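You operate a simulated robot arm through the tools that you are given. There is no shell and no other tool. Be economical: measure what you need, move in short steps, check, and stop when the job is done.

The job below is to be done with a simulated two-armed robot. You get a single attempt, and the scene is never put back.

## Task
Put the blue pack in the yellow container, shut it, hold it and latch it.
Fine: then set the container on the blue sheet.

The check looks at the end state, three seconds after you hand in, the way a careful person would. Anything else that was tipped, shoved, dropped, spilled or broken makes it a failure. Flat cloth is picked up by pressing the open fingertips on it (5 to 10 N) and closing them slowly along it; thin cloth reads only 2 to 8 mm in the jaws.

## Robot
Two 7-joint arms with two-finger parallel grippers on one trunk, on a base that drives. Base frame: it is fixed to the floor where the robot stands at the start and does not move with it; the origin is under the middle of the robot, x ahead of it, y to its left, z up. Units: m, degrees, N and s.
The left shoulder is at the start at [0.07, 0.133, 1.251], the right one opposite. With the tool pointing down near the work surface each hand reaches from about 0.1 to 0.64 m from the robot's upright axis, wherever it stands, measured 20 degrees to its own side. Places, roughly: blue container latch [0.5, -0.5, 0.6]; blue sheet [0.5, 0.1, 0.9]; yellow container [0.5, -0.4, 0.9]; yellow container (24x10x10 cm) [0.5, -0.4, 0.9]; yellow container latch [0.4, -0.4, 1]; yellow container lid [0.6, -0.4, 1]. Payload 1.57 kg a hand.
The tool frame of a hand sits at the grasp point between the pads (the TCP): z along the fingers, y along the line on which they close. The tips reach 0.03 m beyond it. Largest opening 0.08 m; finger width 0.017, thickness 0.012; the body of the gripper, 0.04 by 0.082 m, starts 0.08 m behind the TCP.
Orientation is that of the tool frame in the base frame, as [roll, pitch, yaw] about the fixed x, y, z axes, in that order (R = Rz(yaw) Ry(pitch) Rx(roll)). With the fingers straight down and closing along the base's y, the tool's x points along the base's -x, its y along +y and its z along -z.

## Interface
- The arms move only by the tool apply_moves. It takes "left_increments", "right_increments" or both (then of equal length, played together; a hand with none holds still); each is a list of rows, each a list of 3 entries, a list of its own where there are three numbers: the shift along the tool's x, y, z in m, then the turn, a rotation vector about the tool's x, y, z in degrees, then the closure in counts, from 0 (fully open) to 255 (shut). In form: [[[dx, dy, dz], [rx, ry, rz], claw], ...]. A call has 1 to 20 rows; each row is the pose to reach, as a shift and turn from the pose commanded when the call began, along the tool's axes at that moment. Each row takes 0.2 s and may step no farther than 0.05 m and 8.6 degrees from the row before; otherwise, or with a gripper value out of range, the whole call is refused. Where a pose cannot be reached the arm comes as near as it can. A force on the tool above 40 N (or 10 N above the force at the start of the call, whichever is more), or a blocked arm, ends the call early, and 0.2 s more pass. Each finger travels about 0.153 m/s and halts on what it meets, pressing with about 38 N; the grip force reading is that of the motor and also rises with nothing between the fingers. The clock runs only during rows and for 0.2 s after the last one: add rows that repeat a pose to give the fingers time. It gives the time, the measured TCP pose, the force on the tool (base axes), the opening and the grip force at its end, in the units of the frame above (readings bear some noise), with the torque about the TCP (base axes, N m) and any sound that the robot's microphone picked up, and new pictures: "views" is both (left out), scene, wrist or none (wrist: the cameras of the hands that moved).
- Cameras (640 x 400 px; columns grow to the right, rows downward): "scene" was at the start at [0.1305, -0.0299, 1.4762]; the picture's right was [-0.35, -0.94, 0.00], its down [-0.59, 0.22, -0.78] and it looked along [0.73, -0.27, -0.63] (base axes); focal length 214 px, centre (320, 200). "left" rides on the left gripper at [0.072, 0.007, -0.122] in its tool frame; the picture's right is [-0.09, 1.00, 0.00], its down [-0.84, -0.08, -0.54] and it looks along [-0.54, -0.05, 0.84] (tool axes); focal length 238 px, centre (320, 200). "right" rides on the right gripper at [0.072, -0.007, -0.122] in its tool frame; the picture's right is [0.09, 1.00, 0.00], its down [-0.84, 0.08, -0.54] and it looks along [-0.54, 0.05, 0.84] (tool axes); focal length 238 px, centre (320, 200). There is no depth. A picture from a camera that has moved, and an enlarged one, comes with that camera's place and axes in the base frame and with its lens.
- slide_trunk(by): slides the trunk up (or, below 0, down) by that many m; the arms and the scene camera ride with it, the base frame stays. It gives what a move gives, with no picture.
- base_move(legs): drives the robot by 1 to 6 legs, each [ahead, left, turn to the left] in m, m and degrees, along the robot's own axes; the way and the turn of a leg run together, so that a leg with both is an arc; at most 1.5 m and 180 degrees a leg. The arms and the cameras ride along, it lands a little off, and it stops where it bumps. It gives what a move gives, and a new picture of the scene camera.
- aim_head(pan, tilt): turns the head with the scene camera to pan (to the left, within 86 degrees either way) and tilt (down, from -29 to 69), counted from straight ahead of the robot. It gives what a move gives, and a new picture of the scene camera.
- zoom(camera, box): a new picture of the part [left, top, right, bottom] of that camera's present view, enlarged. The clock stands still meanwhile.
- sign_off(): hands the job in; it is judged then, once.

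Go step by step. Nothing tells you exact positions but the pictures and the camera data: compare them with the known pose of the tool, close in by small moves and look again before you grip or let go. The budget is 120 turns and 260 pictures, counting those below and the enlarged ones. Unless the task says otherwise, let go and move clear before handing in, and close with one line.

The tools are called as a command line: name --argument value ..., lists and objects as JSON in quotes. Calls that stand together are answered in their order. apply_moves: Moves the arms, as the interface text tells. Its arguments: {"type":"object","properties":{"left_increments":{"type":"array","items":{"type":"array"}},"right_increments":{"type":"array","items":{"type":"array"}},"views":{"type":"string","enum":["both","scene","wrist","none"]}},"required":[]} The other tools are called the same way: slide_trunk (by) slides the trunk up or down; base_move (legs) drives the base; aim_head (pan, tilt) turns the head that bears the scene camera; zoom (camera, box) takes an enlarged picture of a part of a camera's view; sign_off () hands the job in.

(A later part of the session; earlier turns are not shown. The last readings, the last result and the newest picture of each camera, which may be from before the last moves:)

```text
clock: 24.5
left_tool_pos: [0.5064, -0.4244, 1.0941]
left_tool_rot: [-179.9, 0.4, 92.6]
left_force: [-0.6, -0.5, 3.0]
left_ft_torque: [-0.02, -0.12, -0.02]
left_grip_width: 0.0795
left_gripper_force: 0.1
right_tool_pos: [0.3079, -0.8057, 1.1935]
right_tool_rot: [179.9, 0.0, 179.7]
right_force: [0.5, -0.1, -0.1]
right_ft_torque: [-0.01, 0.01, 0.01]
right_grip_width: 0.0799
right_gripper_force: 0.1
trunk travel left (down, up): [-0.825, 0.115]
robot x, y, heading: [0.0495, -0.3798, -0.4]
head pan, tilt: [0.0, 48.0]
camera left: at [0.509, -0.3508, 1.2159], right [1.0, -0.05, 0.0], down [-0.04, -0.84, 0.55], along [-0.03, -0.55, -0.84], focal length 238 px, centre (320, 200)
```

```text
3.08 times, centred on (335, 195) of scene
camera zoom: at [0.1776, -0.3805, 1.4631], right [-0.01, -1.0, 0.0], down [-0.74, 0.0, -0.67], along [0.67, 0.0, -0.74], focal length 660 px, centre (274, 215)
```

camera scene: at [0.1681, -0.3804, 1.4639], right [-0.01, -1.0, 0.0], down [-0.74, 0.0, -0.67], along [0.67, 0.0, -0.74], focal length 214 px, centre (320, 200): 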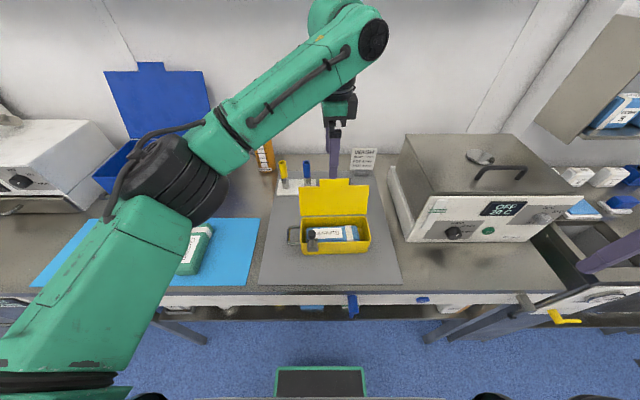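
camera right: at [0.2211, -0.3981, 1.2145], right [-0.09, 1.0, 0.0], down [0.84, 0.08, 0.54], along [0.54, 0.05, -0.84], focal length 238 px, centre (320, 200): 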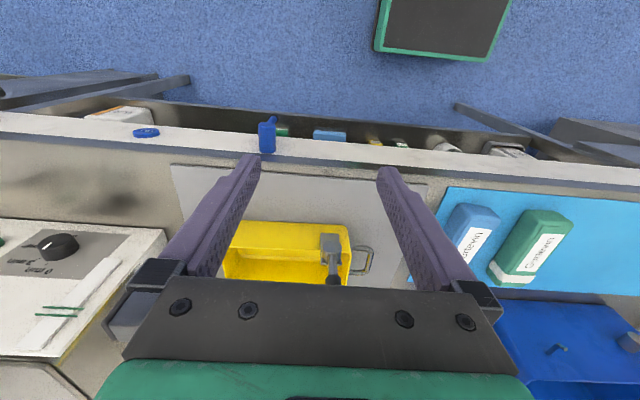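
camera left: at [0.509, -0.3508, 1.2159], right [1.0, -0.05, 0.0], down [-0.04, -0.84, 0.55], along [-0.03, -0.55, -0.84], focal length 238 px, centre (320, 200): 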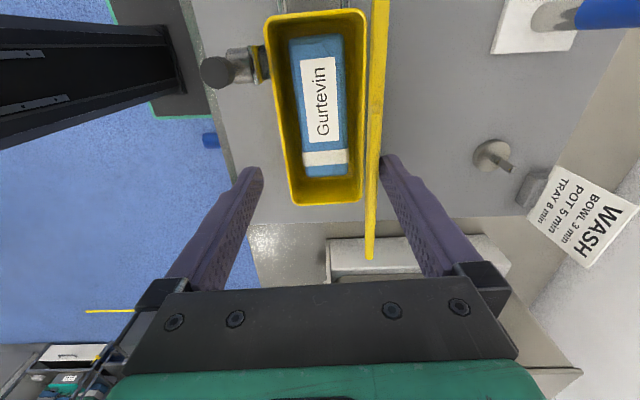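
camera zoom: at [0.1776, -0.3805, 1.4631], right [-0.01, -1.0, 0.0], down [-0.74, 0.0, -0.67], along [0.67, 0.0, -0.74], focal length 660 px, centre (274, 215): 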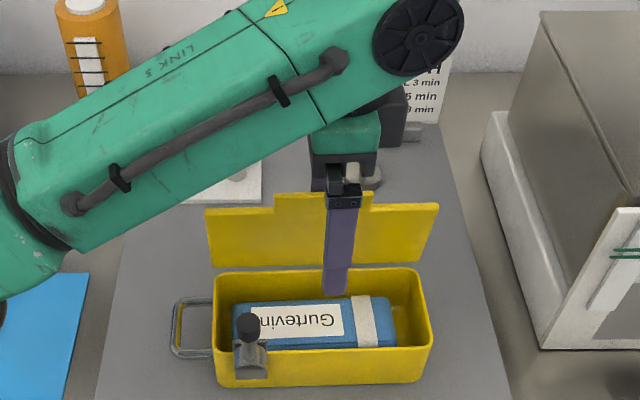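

The lid is now about vertical and holds by hinge friction. I'll continue pushing it forward.

apply_moves --left_increments '[[[0, -0.015, 0], [0, 0, 0], 0], [[0, -0.03, 0], [0, 0, 0], 0], [[0, -0.045, 0], [0, 0, 0], 0], [[0, -0.06, 0.005], [0, 0, 0], 0], [[0, -0.06, 0.005], [0, 0, 0], 0]]' --views "wrist"

zoom --camera "scene" --box '[270, 130, 400, 260]'

```text
clock: 25.7
left_tool_pos: [0.4497, -0.4277, 1.0888]
left_tool_rot: [-179.8, 0.3, 92.7]
left_force: [-0.1, 0.0, -0.1]
left_ft_torque: [-0.01, -0.02, 0.01]
left_grip_width: 0.0802
left_gripper_force: 0.1
right_tool_pos: [0.3094, -0.8056, 1.1921]
right_tool_rot: [-180.0, -0.1, 179.7]
right_force: [0.0, 0.4, -0.9]
right_ft_torque: [0.0, 0.03, 0.04]
right_grip_width: 0.0798
right_gripper_force: 0.0
trunk travel left (down, up): [-0.825, 0.115]
robot x, y, heading: [0.0481, -0.3799, -0.1]
head pan, tilt: [0.0, 48.0]
camera left: at [0.4526, -0.3549, 1.2105], right [1.0, -0.05, 0.0], down [-0.04, -0.84, 0.55], along [-0.03, -0.55, -0.84], focal length 238 px, centre (320, 200)
```

left: 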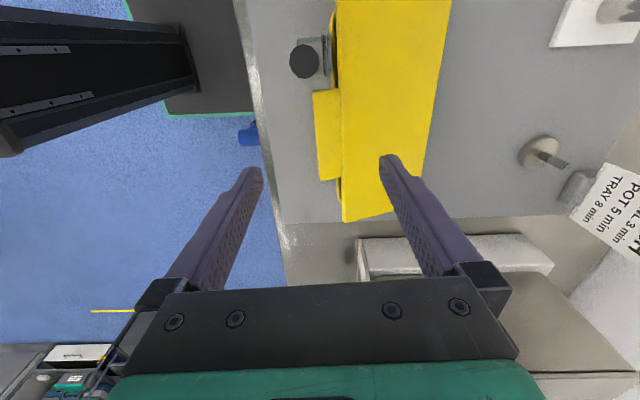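

```text
3.08 times, centred on (335, 195) of scene
camera zoom: at [0.1783, -0.3807, 1.4629], right [-0.01, -1.0, 0.0], down [-0.74, 0.0, -0.67], along [0.67, 0.0, -0.74], focal length 660 px, centre (274, 215)
```

zoom: 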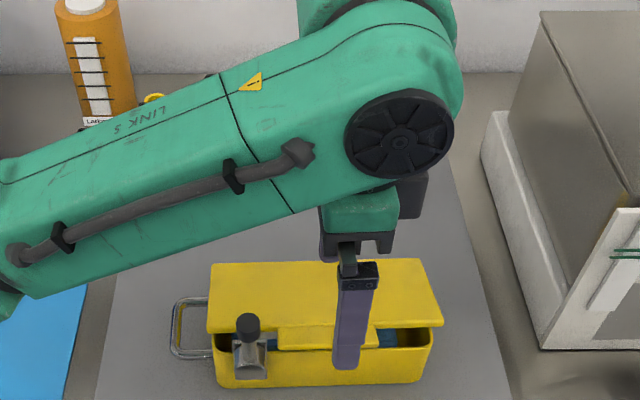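

The lid is over but slightly ajar. I'll close the left fingers and press the lid down gently near its front centre.

apply_moves --left_increments '[[[0, 0.01, -0.03], [0, 0, 0], 100], [[0, 0.025, -0.03], [0, 0, 0], 200], [[0, 0.045, -0.03], [0, 0, 0], 255], [[0, 0.045, -0.01], [0, 0, 0], 255], [[0, 0.045, 0.02], [0, 0, 0], 255], [[0, 0.045, 0.045], [0, 0, 0], 255], [[0, 0.045, 0.06], [0, 0, 0], 255], [[0, 0.045, 0.07], [0, 0, 0], 255], [[0, 0.045, 0.07], [0, 0, 0], 255]]' --views "wrist"

zoom --camera "scene" --box '[270, 130, 400, 260]'

```text
clock: 27.7
left_tool_pos: [0.4932, -0.4274, 1.0177]
left_tool_rot: [-179.8, 0.4, 92.6]
left_force: [0.7, 0.2, -0.1]
left_ft_torque: [0.01, 0.01, -0.01]
left_grip_width: 0.0001
left_gripper_force: 21.3
right_tool_pos: [0.3091, -0.8063, 1.1928]
right_tool_rot: [180.0, 0.0, 179.7]
right_force: [0.5, 1.1, -0.5]
right_ft_torque: [0.0, 0.0, 0.0]
right_grip_width: 0.0802
right_gripper_force: 0.0
trunk travel left (down, up): [-0.825, 0.115]
robot x, y, heading: [0.0488, -0.3789, -0.1]
head pan, tilt: [0.0, 48.0]
camera left: at [0.4963, -0.3541, 1.1396], right [1.0, -0.05, 0.0], down [-0.04, -0.84, 0.55], along [-0.03, -0.55, -0.84], focal length 238 px, centre (320, 200)
```

left: 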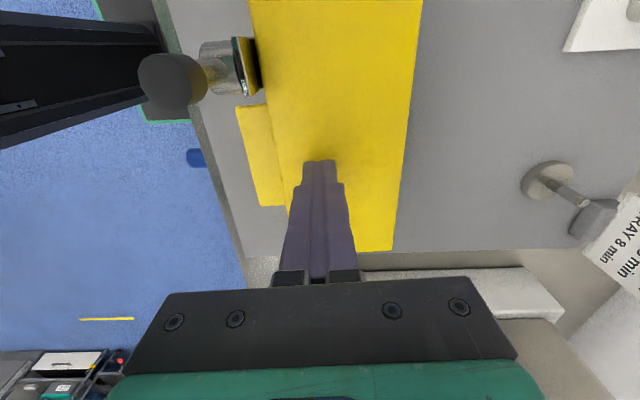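

```text
3.08 times, centred on (335, 195) of scene
camera zoom: at [0.1782, -0.3805, 1.463], right [-0.01, -1.0, 0.0], down [-0.74, 0.0, -0.67], along [0.67, 0.0, -0.74], focal length 660 px, centre (274, 215)
```

zoom: 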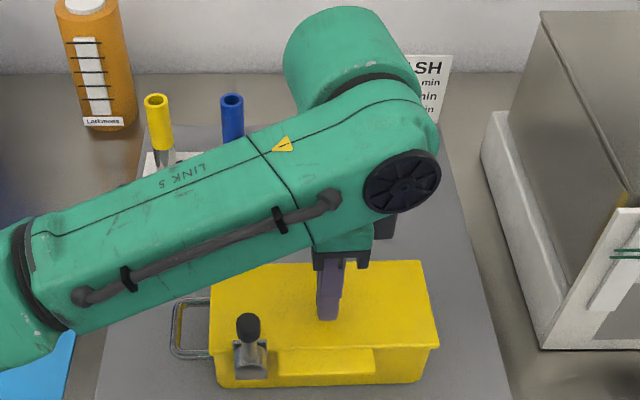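

The lid is shut. I'll move the pressing point to the right rear of the lid, away from the lever, and apply light pressure.

apply_moves --left_increments '[[[0, 0, -0.01], [0, 0, 0], 255], [[-0.0385, 0.0103, -0.01], [0, 0, 0], 255], [[-0.0385, 0.0103, 0.0], [0, 0, 0], 255], [[-0.0385, 0.0103, 0.005], [0, 0, 0], 255], [[-0.0385, 0.0103, 0.008], [0, 0, 0], 255], [[-0.0385, 0.0103, 0.008], [0, 0, 0], 255]]' --views "none"

zoom --camera "scene" --box '[285, 170, 385, 250]'

```text
clock: 29.1
left_tool_pos: [0.5037, -0.4636, 1.0104]
left_tool_rot: [-179.8, 0.4, 92.6]
left_force: [-0.6, 1.2, 0.3]
left_ft_torque: [0.02, 0.01, -0.01]
left_grip_width: 0.0002
left_gripper_force: 21.4
right_tool_pos: [0.3083, -0.8044, 1.193]
right_tool_rot: [180.0, -0.1, 179.7]
right_force: [-0.6, -1.2, 0.5]
right_ft_torque: [0.02, 0.01, -0.01]
right_grip_width: 0.08
right_gripper_force: 0.1
trunk travel left (down, up): [-0.825, 0.115]
robot x, y, heading: [0.0494, -0.3808, -0.2]
head pan, tilt: [0.0, 48.0]
```

```text
5.00 times, centred on (335, 210) of scene
camera zoom: at [0.1781, -0.3804, 1.463], right [-0.01, -1.0, 0.0], down [-0.74, 0.0, -0.67], along [0.67, 0.0, -0.74], focal length 1072 px, centre (245, 150)
```

zoom: 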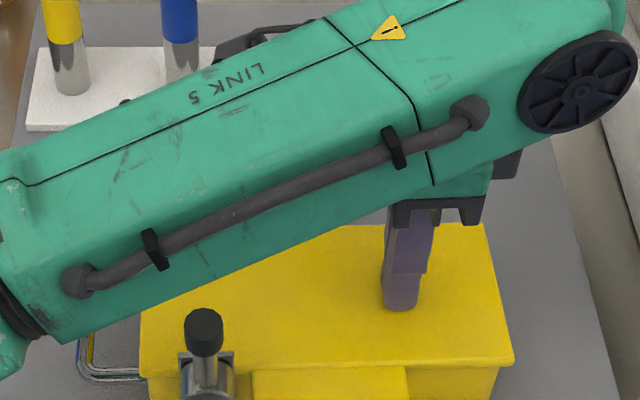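

There's no contact yet, so I'll lower in small steps until it presses.

apply_moves --left_increments '[[[0, 0, 0.003], [0, 0, 0], 255], [[0, 0, 0.006], [0, 0, 0], 255], [[0, 0, 0.009], [0, 0, 0], 255], [[0, 0, 0.009], [0, 0, 0], 255]]' --views "none"

```text
clock: 29.9
left_tool_pos: [0.5045, -0.4642, 1.0102]
left_tool_rot: [179.1, 0.9, 92.6]
left_force: [-5.4, 5.8, 16.8]
left_ft_torque: [0.29, 0.18, -0.03]
left_grip_width: 0.0001
left_gripper_force: 21.1
right_tool_pos: [0.3051, -0.8038, 1.1947]
right_tool_rot: [-179.9, 0.3, 179.6]
right_force: [-0.1, 0.3, -0.3]
right_ft_torque: [-0.04, 0.0, 0.04]
right_grip_width: 0.08
right_gripper_force: 0.1
trunk travel left (down, up): [-0.825, 0.115]
robot x, y, heading: [0.0488, -0.377, -0.3]
head pan, tilt: [0.0, 48.0]
stopped in row 3 (left hand): the force on the tool passed its limit at 45 N (the readings are from after the stop); the commanded pose is now the measured one
```

Contact is at z ≈ 1.010, so the lid top is at about 0.980. The left forearm blocks the lever side, so I'll swap roles: the right hand holds the lid and the left hand works the lever. First I'll lift the left hand and retreat.

apply_moves --left_increments '[[[0, 0, -0.04], [0, 0, 0], 255], [[0, 0, -0.08], [0, 0, 0], 255], [[0, 0, -0.12], [0, 0, 0], 255], [[0.02, -0.009, -0.14], [0, 0, -8.5], 255], [[0.04, -0.018, -0.14], [0, 0, -17], 255], [[0.06, -0.027, -0.14], [0, 0, -25.5], 255], [[0.08, -0.036, -0.14], [0, 0, -34], 255], [[0.1, -0.045, -0.14], [0, 0, -42.5], 255], [[0.12, -0.054, -0.14], [0, 0, -51], 255], [[0.14, -0.063, -0.14], [0, 0, -59.5], 255], [[0.16, -0.072, -0.14], [0, 0, -68], 255], [[0.18, -0.081, -0.14], [0, 0, -76.5], 255], [[0.194, -0.091, -0.14], [0, 0, -85], 255], [[0.194, -0.091, -0.14], [0, 0, -87.4], 255]]' --views "scene"

zoom --camera "scene" --box '[270, 150, 400, 260]'

```text
clock: 32.9
left_tool_pos: [0.405, -0.2727, 1.1437]
left_tool_rot: [-179.3, 0.4, -179.8]
left_force: [0.6, -0.6, -0.2]
left_ft_torque: [0.07, -0.01, 0.0]
left_grip_width: 0.0
left_gripper_force: 21.8
right_tool_pos: [0.31, -0.805, 1.1927]
right_tool_rot: [179.9, 0.0, 179.7]
right_force: [-0.8, -0.4, -0.4]
right_ft_torque: [0.03, 0.01, 0.0]
right_grip_width: 0.08
right_gripper_force: 0.0
trunk travel left (down, up): [-0.825, 0.115]
robot x, y, heading: [0.0503, -0.3805, -0.2]
head pan, tilt: [0.0, 48.0]
camera scene: at [0.1784, -0.3809, 1.4629], right [-0.01, -1.0, 0.0], down [-0.74, 0.0, -0.67], along [0.67, 0.0, -0.74], focal length 214 px, centre (320, 200)
```

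scene: 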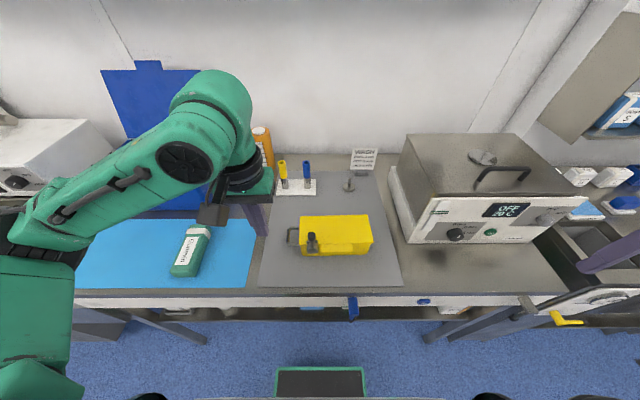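

```text
3.64 times, centred on (335, 205) of scene
camera zoom: at [0.1784, -0.3809, 1.4629], right [-0.01, -1.0, 0.0], down [-0.74, 0.0, -0.67], along [0.67, 0.0, -0.74], focal length 780 px, centre (266, 182)
```

zoom: 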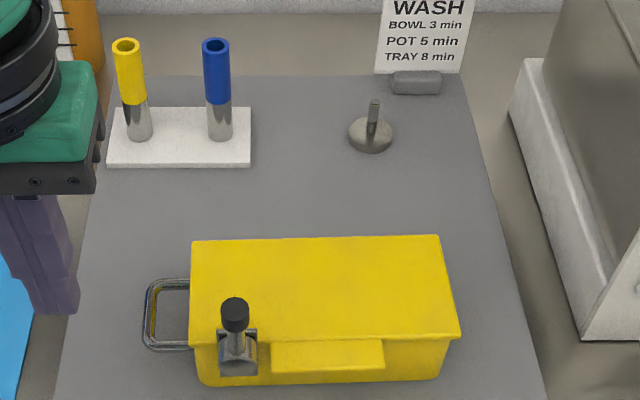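

Lid closed, container unmoved. Now I'll bring the right hand over the right rear of the lid, fingers closed, yawed 45° so its camera stays clear.

apply_moves --right_increments '[[[-0.02, 0.043, 0], [0, 0, -5.6], 255], [[-0.04, 0.086, 0], [0, 0, -11.2], 255], [[-0.065, 0.128, 0], [0, 0, -16.8], 255], [[-0.09, 0.169, 0], [0, 0, -22.5], 255], [[-0.115, 0.21, 0], [0, 0, -28.1], 255], [[-0.145, 0.248, 0.0], [0, 0, -33.7], 255], [[-0.175, 0.285, 0.0], [0, 0, -39.4], 255], [[-0.21, 0.318, 0.0], [0, 0, -45], 255], [[-0.21, 0.318, 0.04], [0, 0, -45], 255], [[-0.21, 0.318, 0.08], [0, 0, -45], 255], [[-0.21, 0.318, 0.12], [0, 0, -45], 255], [[-0.21, 0.318, 0.16], [0, 0, -45], 255], [[-0.21, 0.318, 0.16], [0, 0, -45], 255]]' --views "both"

```text
clock: 35.7
left_tool_pos: [0.4043, -0.2726, 1.1437]
left_tool_rot: [-179.3, 0.6, -179.9]
left_force: [0.2, -0.2, -0.3]
left_ft_torque: [0.0, 0.01, 0.0]
left_grip_width: 0.0
left_gripper_force: 21.5
right_tool_pos: [0.5188, -0.4879, 1.0331]
right_tool_rot: [-179.9, 0.0, -135.3]
right_force: [0.0, -0.2, 0.2]
right_ft_torque: [0.02, -0.03, 0.0]
right_grip_width: 0.0002
right_gripper_force: 21.4
trunk travel left (down, up): [-0.825, 0.115]
robot x, y, heading: [0.0459, -0.3771, -0.4]
head pan, tilt: [0.0, 48.0]
camera scene: at [0.1774, -0.38, 1.4631], right [-0.01, -1.0, 0.0], down [-0.74, 0.0, -0.67], along [0.67, 0.0, -0.74], focal length 214 px, centre (320, 200)
camera right: at [0.4733, -0.5421, 1.1535], right [-0.77, 0.64, 0.0], down [0.54, 0.64, 0.54], along [0.35, 0.41, -0.84], focal length 238 px, centre (320, 200)
```

scene: 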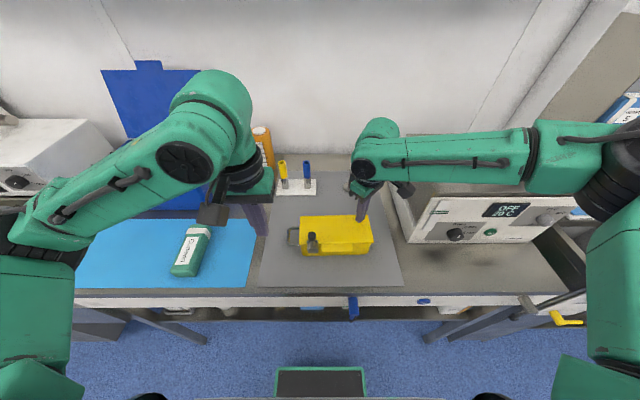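
right: 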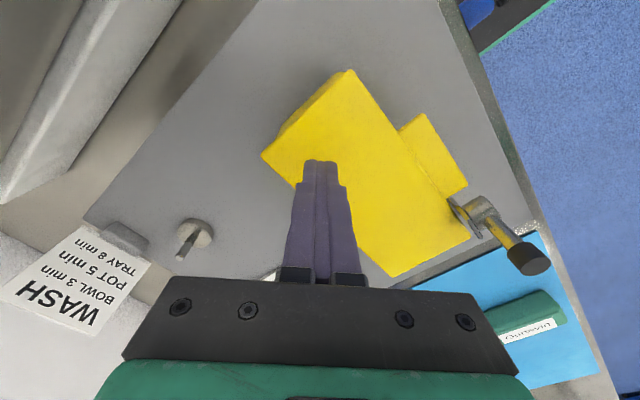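

The right hand is over the lid's right rear, so I'll lower to a light press.

apply_moves --right_increments '[[[0, 0, 0.01], [0, 0, 0], 255], [[0, 0, 0.018], [0, 0, 0], 255], [[0, 0, 0.021], [0, 0, 0], 255], [[0, 0, 0.0235], [0, 0, 0], 255], [[0, 0, 0.0235], [0, 0, 0], 255]]' --views "none"

```text
clock: 36.9
left_tool_pos: [0.4049, -0.2736, 1.1428]
left_tool_rot: [-179.2, 0.7, -179.9]
left_force: [0.4, 0.0, -0.6]
left_ft_torque: [0.01, -0.02, -0.01]
left_grip_width: 0.0
left_gripper_force: 21.4
right_tool_pos: [0.5159, -0.4919, 1.0119]
right_tool_rot: [-180.0, 0.0, -135.3]
right_force: [-0.9, 0.2, 0.1]
right_ft_torque: [-0.03, 0.01, 0.03]
right_grip_width: 0.0
right_gripper_force: 21.5
right hand out of reach, approached as far as the arm can: row 2, 3, 4, 5
trunk travel left (down, up): [-0.825, 0.115]
robot x, y, heading: [0.0536, -0.3788, -0.3]
head pan, tilt: [0.0, 48.0]
```

The arm was at its limit there. I'll back off the yaw by 20° and come in slightly, then press.

apply_moves --right_increments '[[[0, 0, -0.01], [0, 0, 0], 255], [[0.0057, 0.0155, -0.01], [0, 0, 7], 255], [[0.0057, 0.0155, -0.01], [0, 0, 14], 255], [[0.0057, 0.0155, -0.01], [0, 0, 21], 255], [[0.0057, 0.0155, 0], [0, 0, 21], 255], [[0.0057, 0.0155, 0.002], [0, 0, 21], 255], [[0.0057, 0.0155, 0.004], [0, 0, 21], 255], [[0.0057, 0.0155, 0.004], [0, 0, 21], 255]]' --views "none"

```text
clock: 38.7
left_tool_pos: [0.4028, -0.2732, 1.1442]
left_tool_rot: [-179.4, 0.6, -179.9]
left_force: [-0.7, 0.2, -0.2]
left_ft_torque: [0.0, 0.02, 0.01]
left_grip_width: 0.0
left_gripper_force: 21.1
right_tool_pos: [0.5004, -0.4847, 1.0107]
right_tool_rot: [-180.0, 0.4, -156.4]
right_force: [6.7, -2.2, 24.0]
right_ft_torque: [-0.04, -0.23, -0.21]
right_grip_width: 0.0
right_gripper_force: 21.2
trunk travel left (down, up): [-0.825, 0.115]
robot x, y, heading: [0.0529, -0.378, -0.4]
head pan, tilt: [0.0, 48.0]
```

The right hand holds the lid at about 24 N; I'll ease it slightly. Now I'll bring the closed left fingers to the left side of the lever knob.

apply_moves --left_increments '[[[-0.02, -0.02, 0.02], [0, 0, 0], 255], [[-0.039, -0.04, 0.05], [0, 0, 0], 255], [[-0.039, -0.052, 0.089], [0, 0, 0], 255], [[-0.039, -0.052, 0.089], [0, 0, 0], 255]]' --right_increments '[[[0, 0, -0.001], [0, 0, 0], 255], [[0, 0, -0.001], [0, 0, 0], 255], [[0, 0, -0.001], [0, 0, 0], 255], [[0, 0, -0.001], [0, 0, 0], 255]]' --views "wrist"

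zoom --camera "scene" --box '[270, 160, 400, 260]'

```text
clock: 39.7
left_tool_pos: [0.4474, -0.3274, 1.0551]
left_tool_rot: [-179.4, 0.6, -179.9]
left_force: [-0.6, -0.7, 0.5]
left_ft_torque: [-0.03, 0.0, 0.01]
left_grip_width: 0.0002
left_gripper_force: 21.3
right_tool_pos: [0.4994, -0.4849, 1.0094]
right_tool_rot: [-179.9, 0.2, -156.4]
right_force: [11.6, -5.4, 29.2]
right_ft_torque: [-0.08, -0.48, -0.09]
right_grip_width: 0.0
right_gripper_force: 21.6
trunk travel left (down, up): [-0.825, 0.115]
robot x, y, heading: [0.0491, -0.382, -0.4]
head pan, tilt: [0.0, 48.0]
camera right: at [0.4365, -0.5191, 1.1301], right [-0.48, 0.87, 0.0], down [0.73, 0.41, 0.55], along [0.48, 0.26, -0.84], focal length 238 px, centre (320, 200)
camera left: at [0.3722, -0.319, 1.1766], right [0.09, 1.0, -0.01], down [0.83, -0.07, 0.55], along [0.55, -0.06, -0.83], focal length 238 px, centre (320, 200)
```

right: 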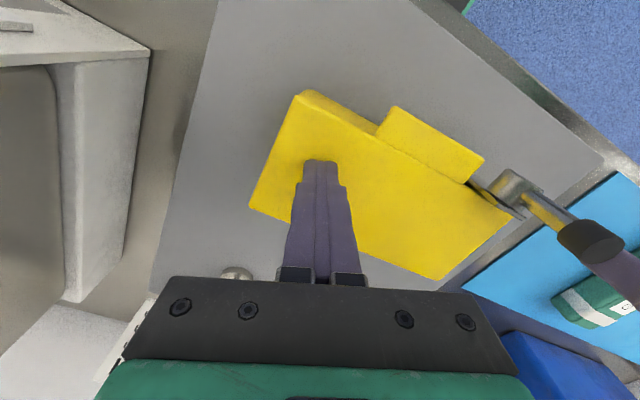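
left: 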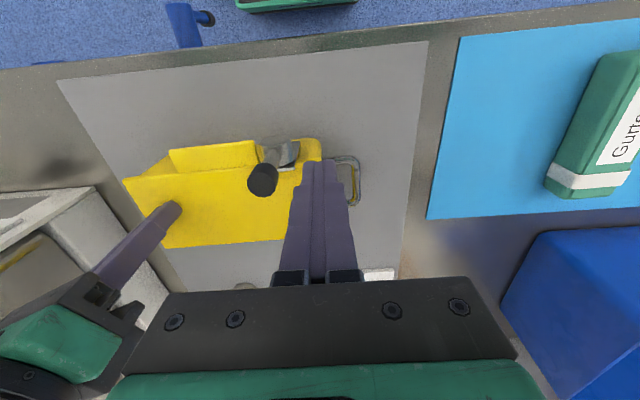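

```text
4.00 times, centred on (335, 210) of scene
camera zoom: at [0.1765, -0.3806, 1.4632], right [-0.01, -1.0, 0.0], down [-0.74, 0.0, -0.67], along [0.67, 0.0, -0.74], focal length 858 px, centre (260, 160)
```

zoom: 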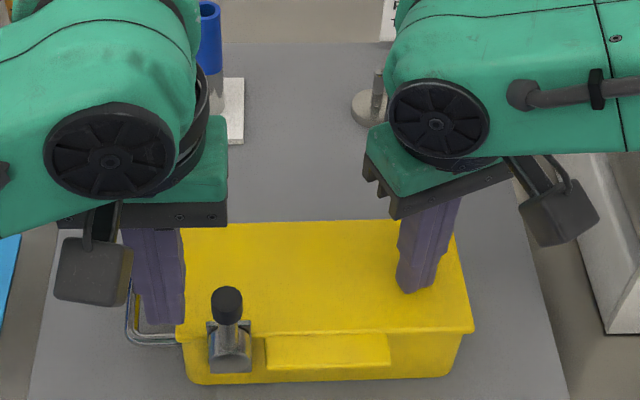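

Left fingers are beside the knob. I'll ease the right press a little and push the lever toward the right in an arc.

apply_moves --left_increments '[[[0.002, -0.01, 0], [0, 0, 0], 255], [[0.003, -0.02, 0], [0, 0, 0], 255], [[0.003, -0.03, 0.003], [0, 0, 0], 255], [[0.003, -0.04, 0.007], [0, 0, 0], 255], [[0.003, -0.05, 0.012], [0, 0, 0], 255], [[0.003, -0.056, 0.016], [0, 0, 0], 255]]' --right_increments '[[[0, 0, -0.0015], [0, 0, 0], 255], [[0, 0, -0.0015], [0, 0, 0], 255], [[0, 0, -0.0015], [0, 0, 0], 255], [[0, 0, -0.0015], [0, 0, 0], 255], [[0, 0, -0.0015], [0, 0, 0], 255], [[0, 0, -0.0015], [0, 0, 0], 255]]' --views "wrist"

zoom --camera "scene" --box '[270, 160, 400, 260]'

```text
clock: 41.1
left_tool_pos: [0.441, -0.3811, 1.0393]
left_tool_rot: [-179.3, 0.5, -179.9]
left_force: [1.3, 5.8, 2.0]
left_ft_torque: [0.18, -0.05, 0.03]
left_grip_width: 0.0002
left_gripper_force: 21.6
right_tool_pos: [0.4998, -0.4856, 1.0097]
right_tool_rot: [-179.9, 0.0, -156.2]
right_force: [6.7, -5.1, 21.5]
right_ft_torque: [-0.11, -0.37, 0.07]
right_grip_width: 0.0
right_gripper_force: 21.2
trunk travel left (down, up): [-0.825, 0.115]
robot x, y, heading: [0.0469, -0.381, -0.3]
head pan, tilt: [0.0, 48.0]
camera right: at [0.4363, -0.5187, 1.1306], right [-0.48, 0.87, 0.0], down [0.73, 0.41, 0.54], along [0.47, 0.26, -0.84], focal length 238 px, centre (320, 200)
camera left: at [0.3672, -0.3733, 1.1608], right [0.09, 1.0, -0.01], down [0.83, -0.07, 0.55], along [0.55, -0.06, -0.83], focal length 238 px, centre (320, 200)
```

right: 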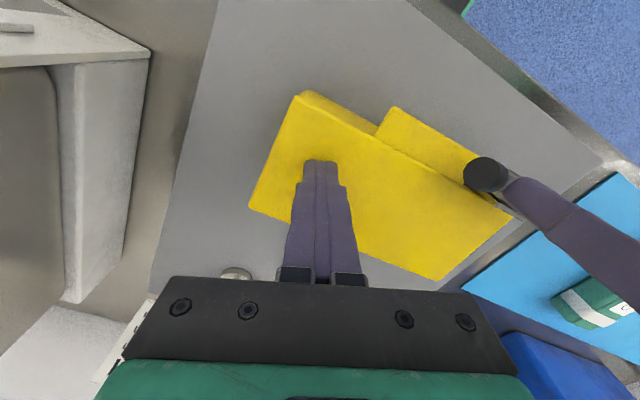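
left: 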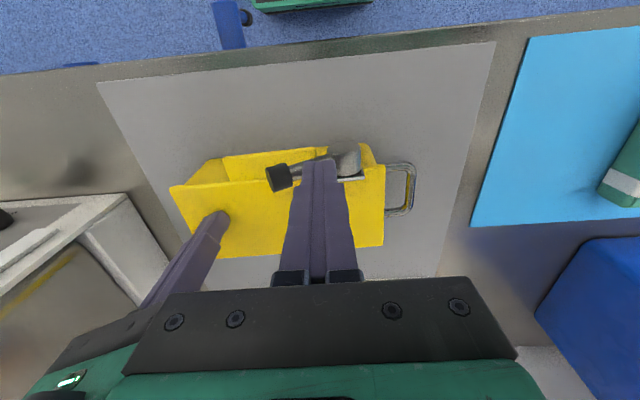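

```text
4.00 times, centred on (335, 210) of scene
camera zoom: at [0.1768, -0.3792, 1.4631], right [-0.01, -1.0, 0.0], down [-0.74, 0.0, -0.67], along [0.67, 0.0, -0.74], focal length 858 px, centre (260, 160)
```

zoom: 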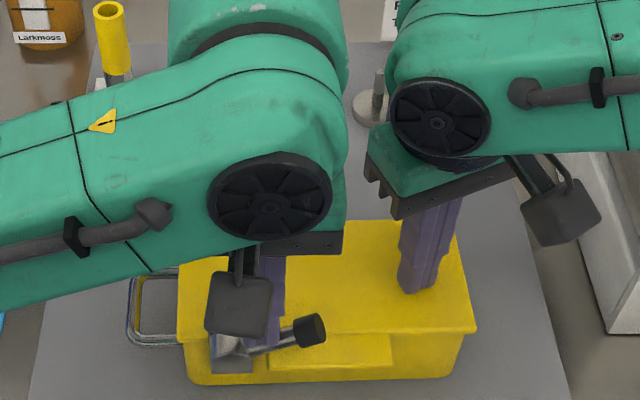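

The lever has turned to about 65°, over the tab. Now I'll lift the left fingers and press the lever down from above.

apply_moves --left_increments '[[[0.0, 0.004, 0], [0, 0, 0], 255], [[0.0, 0.004, -0.04], [0, 0, 0], 255], [[0.003, -0.016, -0.045], [0, 0, 0], 255], [[0.003, -0.016, -0.02], [0, 0, 0], 255], [[0.003, -0.016, 0.0], [0, 0, 0], 255], [[0.003, -0.016, 0.008], [0, 0, 0], 255], [[0.003, -0.016, 0.014], [0, 0, 0], 255], [[0.003, -0.016, 0.018], [0, 0, 0], 255], [[0.003, -0.016, 0.021], [0, 0, 0], 255], [[0.003, -0.016, 0.021], [0, 0, 0], 255]]' --views "wrist"

zoom --camera "scene" --box '[270, 160, 400, 260]'

```text
clock: 43.0
left_tool_pos: [0.4384, -0.3998, 1.0294]
left_tool_rot: [-178.6, 1.6, 180.0]
left_force: [-4.2, 5.3, 36.1]
left_ft_torque: [-0.23, -0.07, -0.01]
left_grip_width: 0.0
left_gripper_force: 21.4
right_tool_pos: [0.4954, -0.4842, 1.0097]
right_tool_rot: [-179.8, -0.1, -156.3]
right_force: [-0.7, -1.6, 4.3]
right_ft_torque: [-0.11, -0.01, -0.03]
right_grip_width: 0.0
right_gripper_force: 21.2
trunk travel left (down, up): [-0.825, 0.115]
robot x, y, heading: [0.0499, -0.3792, -0.4]
head pan, tilt: [0.0, 48.0]
stopped in row 9 (left hand): the force on the tool passed its limit at 42 N (the readings are from after the stop); the commanded pose is now the measured one
camera left: at [0.3619, -0.3905, 1.1499], right [0.09, 1.0, -0.02], down [0.82, -0.06, 0.57], along [0.56, -0.07, -0.82], focal length 238 px, centre (320, 200)
```

left: 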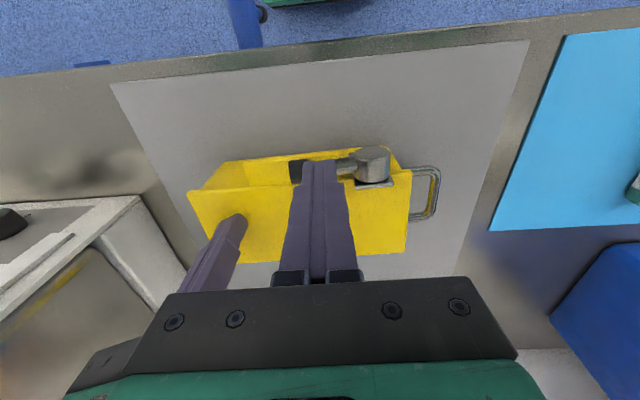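

```text
4.00 times, centred on (335, 210) of scene
camera zoom: at [0.1731, -0.3784, 1.4635], right [-0.01, -1.0, 0.0], down [-0.74, 0.0, -0.67], along [0.67, 0.0, -0.74], focal length 858 px, centre (260, 160)
```

zoom: 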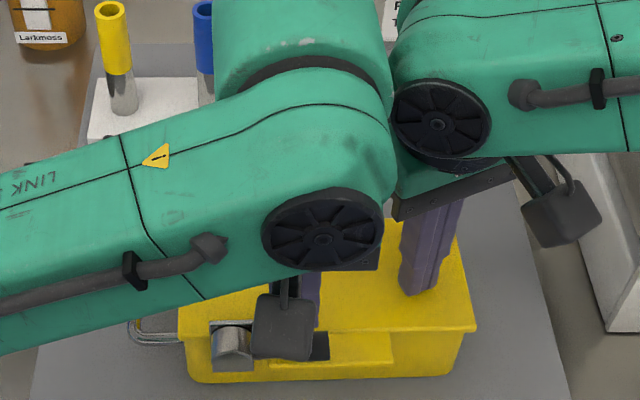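

It stopped at about 42 N with the lever apparently horizontal. I'll lift the left hand and move it aside to inspect.

apply_moves --left_increments '[[[0, 0.0, -0.03], [0, 0, 0], 255], [[0.0, 0.02, -0.07], [0, 0, 0], 255], [[0.0, 0.06, -0.09], [0, 0, 0], 255], [[0, 0.1, -0.1], [0, 0, 0], 255], [[0, 0.14, -0.1], [0, 0, 0], 255]]' --views "wrist"

zoom --camera "scene" --box '[285, 180, 385, 260]'

```text
clock: 44.1
left_tool_pos: [0.4318, -0.2561, 1.1233]
left_tool_rot: [-178.9, 1.0, 179.8]
left_force: [1.0, -0.6, 0.0]
left_ft_torque: [-0.04, -0.02, 0.0]
left_grip_width: 0.0001
left_gripper_force: 21.2
right_tool_pos: [0.4967, -0.4839, 1.0084]
right_tool_rot: [-179.8, -0.1, -156.3]
right_force: [-3.5, 0.7, 14.4]
right_ft_torque: [0.03, -0.04, 0.08]
right_grip_width: 0.0
right_gripper_force: 21.0
trunk travel left (down, up): [-0.825, 0.115]
robot x, y, heading: [0.051, -0.3785, -0.4]
head pan, tilt: [0.0, 48.0]
camera left: at [0.3575, -0.2476, 1.2449], right [0.09, 1.0, -0.02], down [0.83, -0.07, 0.56], along [0.55, -0.07, -0.83], focal length 238 px, centre (320, 200)
```

left: 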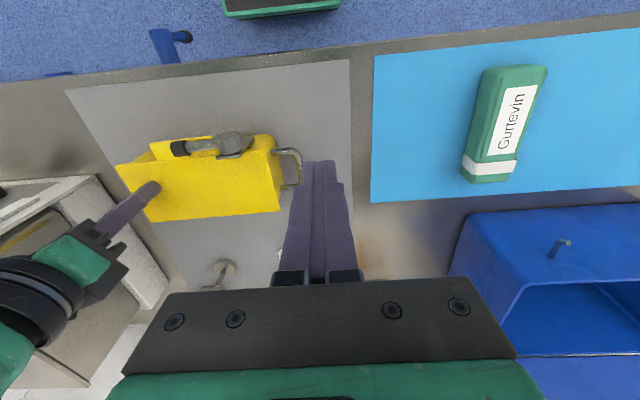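

```text
5.00 times, centred on (335, 220) of scene
camera zoom: at [0.1747, -0.378, 1.4633], right [-0.01, -1.0, 0.0], down [-0.74, 0.0, -0.67], along [0.67, -0.01, -0.74], focal length 1072 px, centre (245, 100)
```

zoom: 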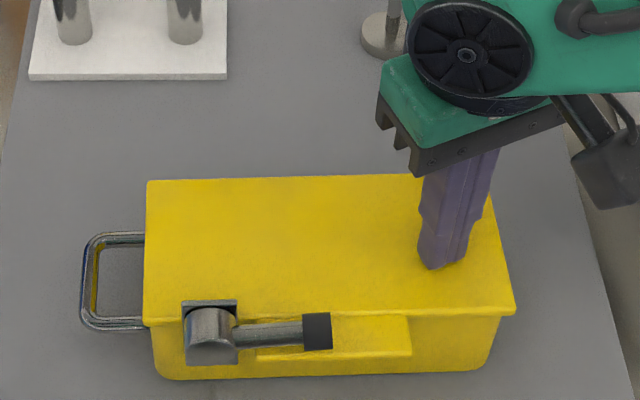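

The lever lies across the tab. A closer look to confirm that it's fully down.

zoom --camera "left" --box '[110, 100, 310, 225]'

zoom --camera "scene" --box '[300, 225, 360, 262]'

zoom --camera "right" --box '[300, 60, 640, 270]'

```text
3.20 times, centred on (210, 162) of left
camera zoom: at [0.3575, -0.2476, 1.2449], right [0.09, 1.0, -0.02], down [0.83, -0.07, 0.56], along [0.55, -0.07, -0.83], focal length 763 px, centre (672, 320)
```

zoom: 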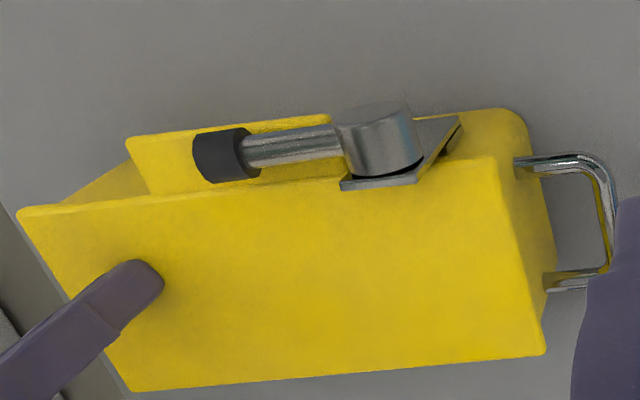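

```text
10.67 times, centred on (330, 244) of scene
camera zoom: at [0.1747, -0.378, 1.4633], right [-0.01, -1.0, 0.0], down [-0.74, 0.0, -0.67], along [0.67, -0.01, -0.74], focal length 2288 px, centre (213, -264)
```

zoom: 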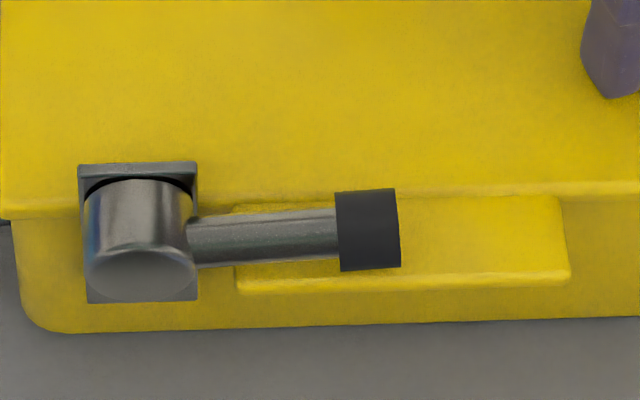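

```text
1.88 times, centred on (470, 165) of right
camera zoom: at [0.4344, -0.5182, 1.1309], right [-0.48, 0.88, 0.0], down [0.74, 0.41, 0.54], along [0.47, 0.26, -0.84], focal length 449 px, centre (38, 266)
```

zoom: 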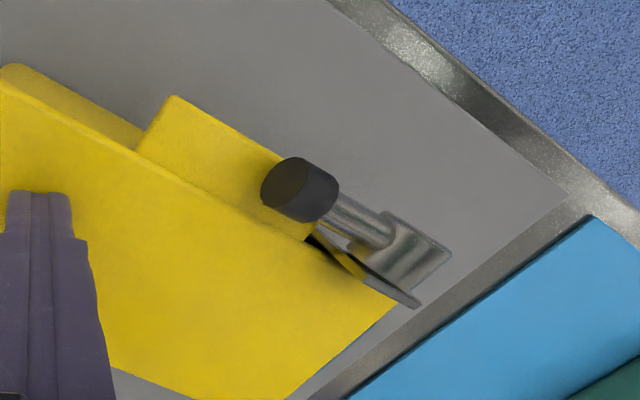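

The lever may still be about 10° above horizontal. I'll shift the right hand's hold further back for better leverage against tipping, then press the knob end once more.

apply_moves --right_increments '[[[0, 0, -0.008], [0, 0, 0], 255], [[-0.02, -0.0088, -0.008], [0, 0, 0], 255], [[-0.02, -0.0088, -0.002], [0, 0, 0], 255], [[-0.02, -0.0088, 0.0005], [0, 0, 0], 255], [[-0.02, -0.0088, 0.002], [0, 0, 0], 255], [[-0.02, -0.0088, 0.002], [0, 0, 0], 255]]' --views "none"

```text
clock: 45.5
left_tool_pos: [0.4358, -0.2587, 1.1227]
left_tool_rot: [-179.1, 0.9, 179.9]
left_force: [-0.3, -0.4, -0.1]
left_ft_torque: [0.0, 0.01, 0.01]
left_grip_width: 0.0
left_gripper_force: 21.5
right_tool_pos: [0.5134, -0.4924, 1.0095]
right_tool_rot: [179.9, -0.2, -156.3]
right_force: [0.0, 0.2, -0.7]
right_ft_torque: [0.01, 0.01, 0.02]
right_grip_width: 0.0
right_gripper_force: 21.4
right hand out of reach, approached as far as the arm can: row 2, 3, 4, 5, 6
trunk travel left (down, up): [-0.825, 0.115]
robot x, y, heading: [0.0483, -0.3786, -0.3]
head pan, tilt: [0.0, 48.0]
```

The yaw seems to be the limit, so I'll turn the right hand to yaw 180° and try x ≈ 0.52.

apply_moves --right_increments '[[[0, 0, -0.01], [0, 0, 6], 255], [[0, 0, -0.01], [0, 0, 12], 255], [[0, 0, -0.01], [0, 0, 18], 255], [[-0.008, 0, -0.01], [0, 0, 24], 255], [[-0.008, 0, -0.003], [0, 0, 24], 255], [[-0.008, 0, 0], [0, 0, 24], 255], [[-0.008, 0, 0.002], [0, 0, 24], 255], [[-0.008, 0, 0.002], [0, 0, 24], 255]]' --views "none"

```text
clock: 47.4
left_tool_pos: [0.4339, -0.2582, 1.1229]
left_tool_rot: [-179.0, 0.8, 179.9]
left_force: [0.2, 0.3, -0.4]
left_ft_torque: [-0.01, 0.0, -0.01]
left_grip_width: 0.0
left_gripper_force: 21.2
right_tool_pos: [0.5175, -0.4956, 1.0103]
right_tool_rot: [-179.9, -0.1, 179.7]
right_force: [0.2, -0.1, -0.6]
right_ft_torque: [-0.04, -0.02, -0.01]
right_grip_width: 0.0
right_gripper_force: 21.6
right hand out of reach, approached as far as the arm can: row 5, 6, 7, 8
trunk travel left (down, up): [-0.825, 0.115]
robot x, y, heading: [0.0465, -0.3779, -0.5]
head pan, tilt: [0.0, 48.0]
```

It can't go lower because of the shoulder height. I'll raise the right hand, lower the trunk by 6 cm, then press again.

apply_moves --right_increments '[[[0, 0, -0.03], [0, 0, 0], 255], [[0, 0, -0.07], [0, 0, 0], 255]]' --left_increments '[[[0, 0, -0.03], [0, 0, 0], 255], [[0, 0, -0.06], [0, 0, 0], 255]]' --views "none"

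slide_trunk --by -0.06

apply_moves --right_increments '[[[0, 0, 0.0], [0, 0, 0], 255]]' --views "scene"

```text
clock: 48.0
left_tool_pos: [0.4303, -0.2573, 1.1871]
left_tool_rot: [-179.1, 0.9, -180.0]
left_force: [-0.7, 0.3, -0.4]
left_ft_torque: [-0.01, 0.01, 0.01]
left_grip_width: 0.0
left_gripper_force: 21.3
right_tool_pos: [0.5145, -0.4968, 1.08]
right_tool_rot: [179.9, -0.2, 179.8]
right_force: [-0.6, -0.8, 0.5]
right_ft_torque: [-0.02, -0.03, 0.0]
right_grip_width: 0.0001
right_gripper_force: 21.2
trunk travel left (down, up): [-0.825, 0.115]
robot x, y, heading: [0.0461, -0.3797, 0.1]
head pan, tilt: [0.0, 48.0]
```

```text
clock: 49.0
left_tool_pos: [0.4321, -0.2561, 1.1264]
left_tool_rot: [-179.0, 0.7, 179.9]
left_force: [-1.1, -0.3, -0.3]
left_ft_torque: [0.0, 0.01, 0.05]
left_grip_width: 0.0
left_gripper_force: 21.0
right_tool_pos: [0.5151, -0.4965, 1.0189]
right_tool_rot: [-179.9, -0.2, 179.7]
right_force: [-0.3, 0.1, -0.1]
right_ft_torque: [0.03, 0.0, 0.02]
right_grip_width: 0.0
right_gripper_force: 21.5
trunk travel left (down, up): [-0.765, 0.175]
robot x, y, heading: [0.0477, -0.3807, -0.3]
head pan, tilt: [0.0, 48.0]
```

```text
clock: 49.4
left_tool_pos: [0.4332, -0.259, 1.1256]
left_tool_rot: [-179.0, 0.8, 179.9]
left_force: [-0.4, 1.4, -0.1]
left_ft_torque: [0.03, 0.01, 0.0]
left_grip_width: 0.0
left_gripper_force: 21.3
right_tool_pos: [0.515, -0.4968, 1.0188]
right_tool_rot: [-179.9, -0.1, 179.7]
right_force: [-0.3, 0.4, -1.0]
right_ft_torque: [-0.03, -0.03, -0.01]
right_grip_width: 0.0
right_gripper_force: 21.4
trunk travel left (down, up): [-0.765, 0.175]
robot x, y, heading: [0.0505, -0.3743, -0.5]
head pan, tilt: [0.0, 48.0]
camera scene: at [0.1785, -0.3803, 1.4029], right [-0.01, -1.0, 0.0], down [-0.74, 0.0, -0.67], along [0.67, 0.0, -0.74], focal length 214 px, centre (320, 200)
```

scene: 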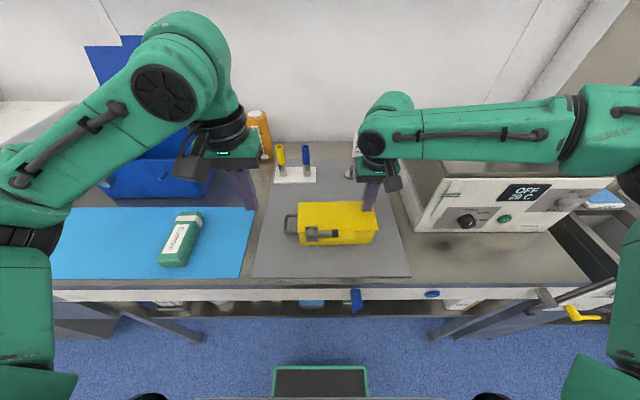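

Now I'll press the right fingers down at the lid's rear right in small steps, and bring the left hand over the lever knob.

apply_moves --right_increments '[[[-0.006, 0.008, 0.004], [0, 0, 0], 255], [[-0.008, 0.012, 0.006], [0, 0, 0], 255], [[-0.008, 0.012, 0.008], [0, 0, 0], 255], [[-0.008, 0.012, 0.0095], [0, 0, 0], 255], [[-0.008, 0.012, 0.0105], [0, 0, 0], 255], [[-0.008, 0.012, 0.0105], [0, 0, 0], 255]]' --left_increments '[[[-0.003, -0.04, 0.0], [0, 0, 0], 255], [[-0.006, -0.08, 0.0], [0, 0, 0], 255], [[-0.007, -0.12, 0.0], [0, 0, 0], 255], [[-0.007, -0.149, 0.02], [0, 0, 0], 255], [[-0.007, -0.149, 0.05], [0, 0, 0], 255], [[-0.007, -0.149, 0.07], [0, 0, 0], 255]]' --views "wrist"

zoom --camera "scene" --box '[270, 180, 400, 260]'

```text
clock: 50.4
left_tool_pos: [0.4428, -0.3999, 1.1149]
left_tool_rot: [-179.0, 1.5, -179.5]
left_force: [-1.8, 4.0, -0.2]
left_ft_torque: [-0.41, -0.23, -0.01]
left_grip_width: 0.0
left_gripper_force: 21.4
right_tool_pos: [0.5245, -0.4901, 1.0099]
right_tool_rot: [179.9, -0.3, 178.8]
right_force: [-4.8, 0.2, 5.7]
right_ft_torque: [-0.05, 0.13, 0.01]
right_grip_width: 0.0001
right_gripper_force: 20.8
trunk travel left (down, up): [-0.765, 0.175]
robot x, y, heading: [0.0508, -0.3833, -0.4]
head pan, tilt: [0.0, 48.0]
stopped in row 5 (left hand): the force on the tool passed its limit at 77 N (the readings are from after the stop); the commanded pose is now the measured one
camera right: at [0.4533, -0.494, 1.1314], right [-0.07, 1.0, 0.0], down [0.84, 0.06, 0.54], along [0.54, 0.04, -0.84], focal length 238 px, centre (320, 200)
camera left: at [0.3669, -0.3927, 1.2356], right [0.08, 1.0, -0.01], down [0.82, -0.06, 0.56], along [0.56, -0.06, -0.83], focal length 238 px, centre (320, 200)
```

right: 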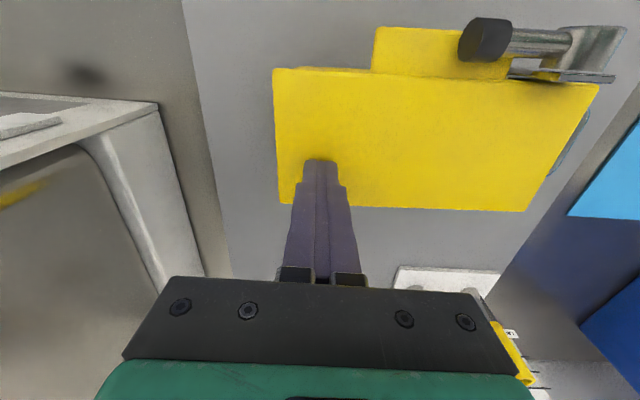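
left: 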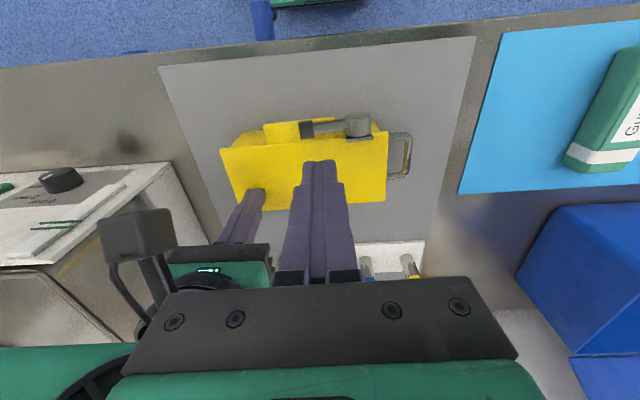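

```text
4.92 times, centred on (335, 220) of scene
camera zoom: at [0.1767, -0.3805, 1.4032], right [-0.01, -1.0, 0.0], down [-0.74, 0.0, -0.67], along [0.67, 0.0, -0.74], focal length 1056 px, centre (246, 102)
```

zoom: 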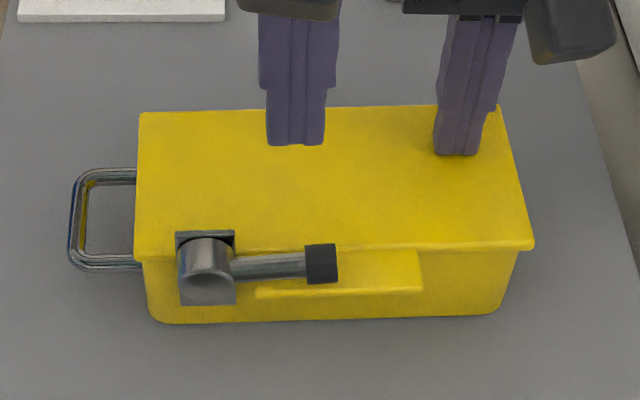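

The two hands' wrists touched, so I'll back the left hand off. Then I'll turn the right hand's camera away to yaw about -140° and press again.

apply_moves --left_increments '[[[0, 0.03, 0.0], [0, 0, 0], 255], [[0, 0.05, 0.0], [0, 0, 0], 255], [[0, 0.05, 0.0], [0, 0, 0], 255], [[0, 0.05, 0.0], [0, 0, 0], 255], [[0, 0.05, 0.0], [0, 0, 0], 255], [[0, 0.05, 0.0], [0, 0, 0], 255], [[0, 0.05, 0.0], [0, 0, 0], 255], [[0, 0.05, 0.0], [0, 0, 0], 255], [[0, 0.05, 0.0], [0, 0, 0], 255], [[0, 0.05, 0.0], [0, 0, 0], 255], [[0, 0.05, 0.0], [0, 0, 0], 255]]' --right_increments '[[[0, 0, -0.01], [0, 0, 0], 255], [[0, 0, -0.02], [0, 0, -8], 255], [[0, 0, -0.02], [0, 0, -16], 255], [[0, 0, -0.02], [0, 0, -24], 255], [[0, 0, -0.02], [0, 0, -32], 255], [[0, 0, -0.02], [0, 0, -40], 255], [[0, 0, -0.005], [0, 0, -40], 255], [[0, 0, -0.001], [0, 0, -40], 255], [[0, 0, 0.0005], [0, 0, -40], 255], [[0, 0, 0.0015], [0, 0, -40], 255], [[0, 0, 0.0015], [0, 0, -40], 255]]' --views "wrist"

```text
clock: 52.8
left_tool_pos: [0.4449, -0.3514, 1.1121]
left_tool_rot: [-179.1, 1.3, -179.3]
left_force: [0.2, 0.9, -0.6]
left_ft_torque: [-0.02, 0.03, 0.0]
left_grip_width: 0.0
left_gripper_force: 21.4
right_tool_pos: [0.5251, -0.488, 1.0095]
right_tool_rot: [180.0, 0.0, -141.1]
right_force: [6.2, -0.8, 12.0]
right_ft_torque: [-0.01, -0.24, 0.0]
right_grip_width: 0.0001
right_gripper_force: 21.4
trunk travel left (down, up): [-0.765, 0.175]
robot x, y, heading: [0.0481, -0.3811, -0.1]
head pan, tilt: [0.0, 48.0]
camera right: at [0.4745, -0.5385, 1.1309], right [-0.7, 0.72, 0.0], down [0.6, 0.59, 0.54], along [0.39, 0.38, -0.84], focal length 238 px, centre (320, 200)
camera left: at [0.3681, -0.3434, 1.2326], right [0.08, 1.0, -0.01], down [0.82, -0.06, 0.56], along [0.56, -0.06, -0.83], focal length 238 px, centre (320, 200)
```

right: 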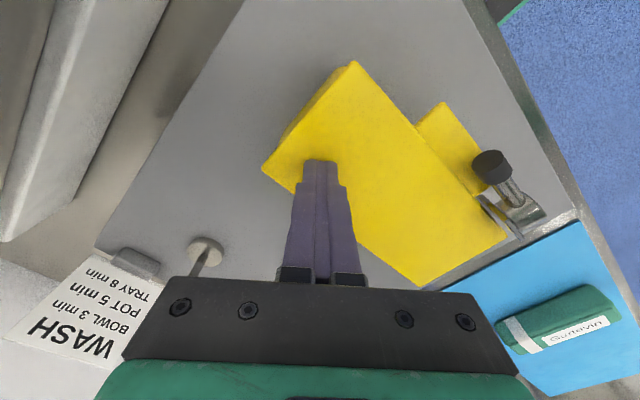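
left: 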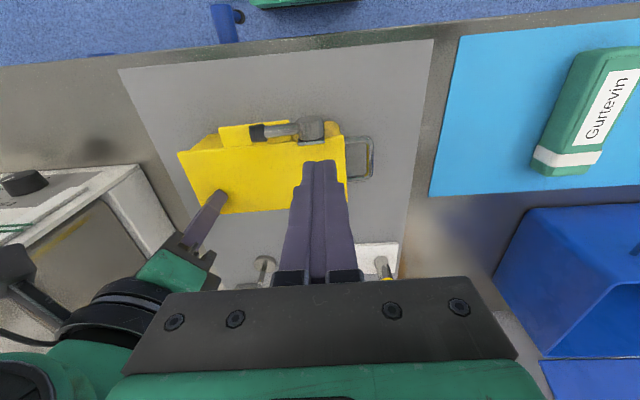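

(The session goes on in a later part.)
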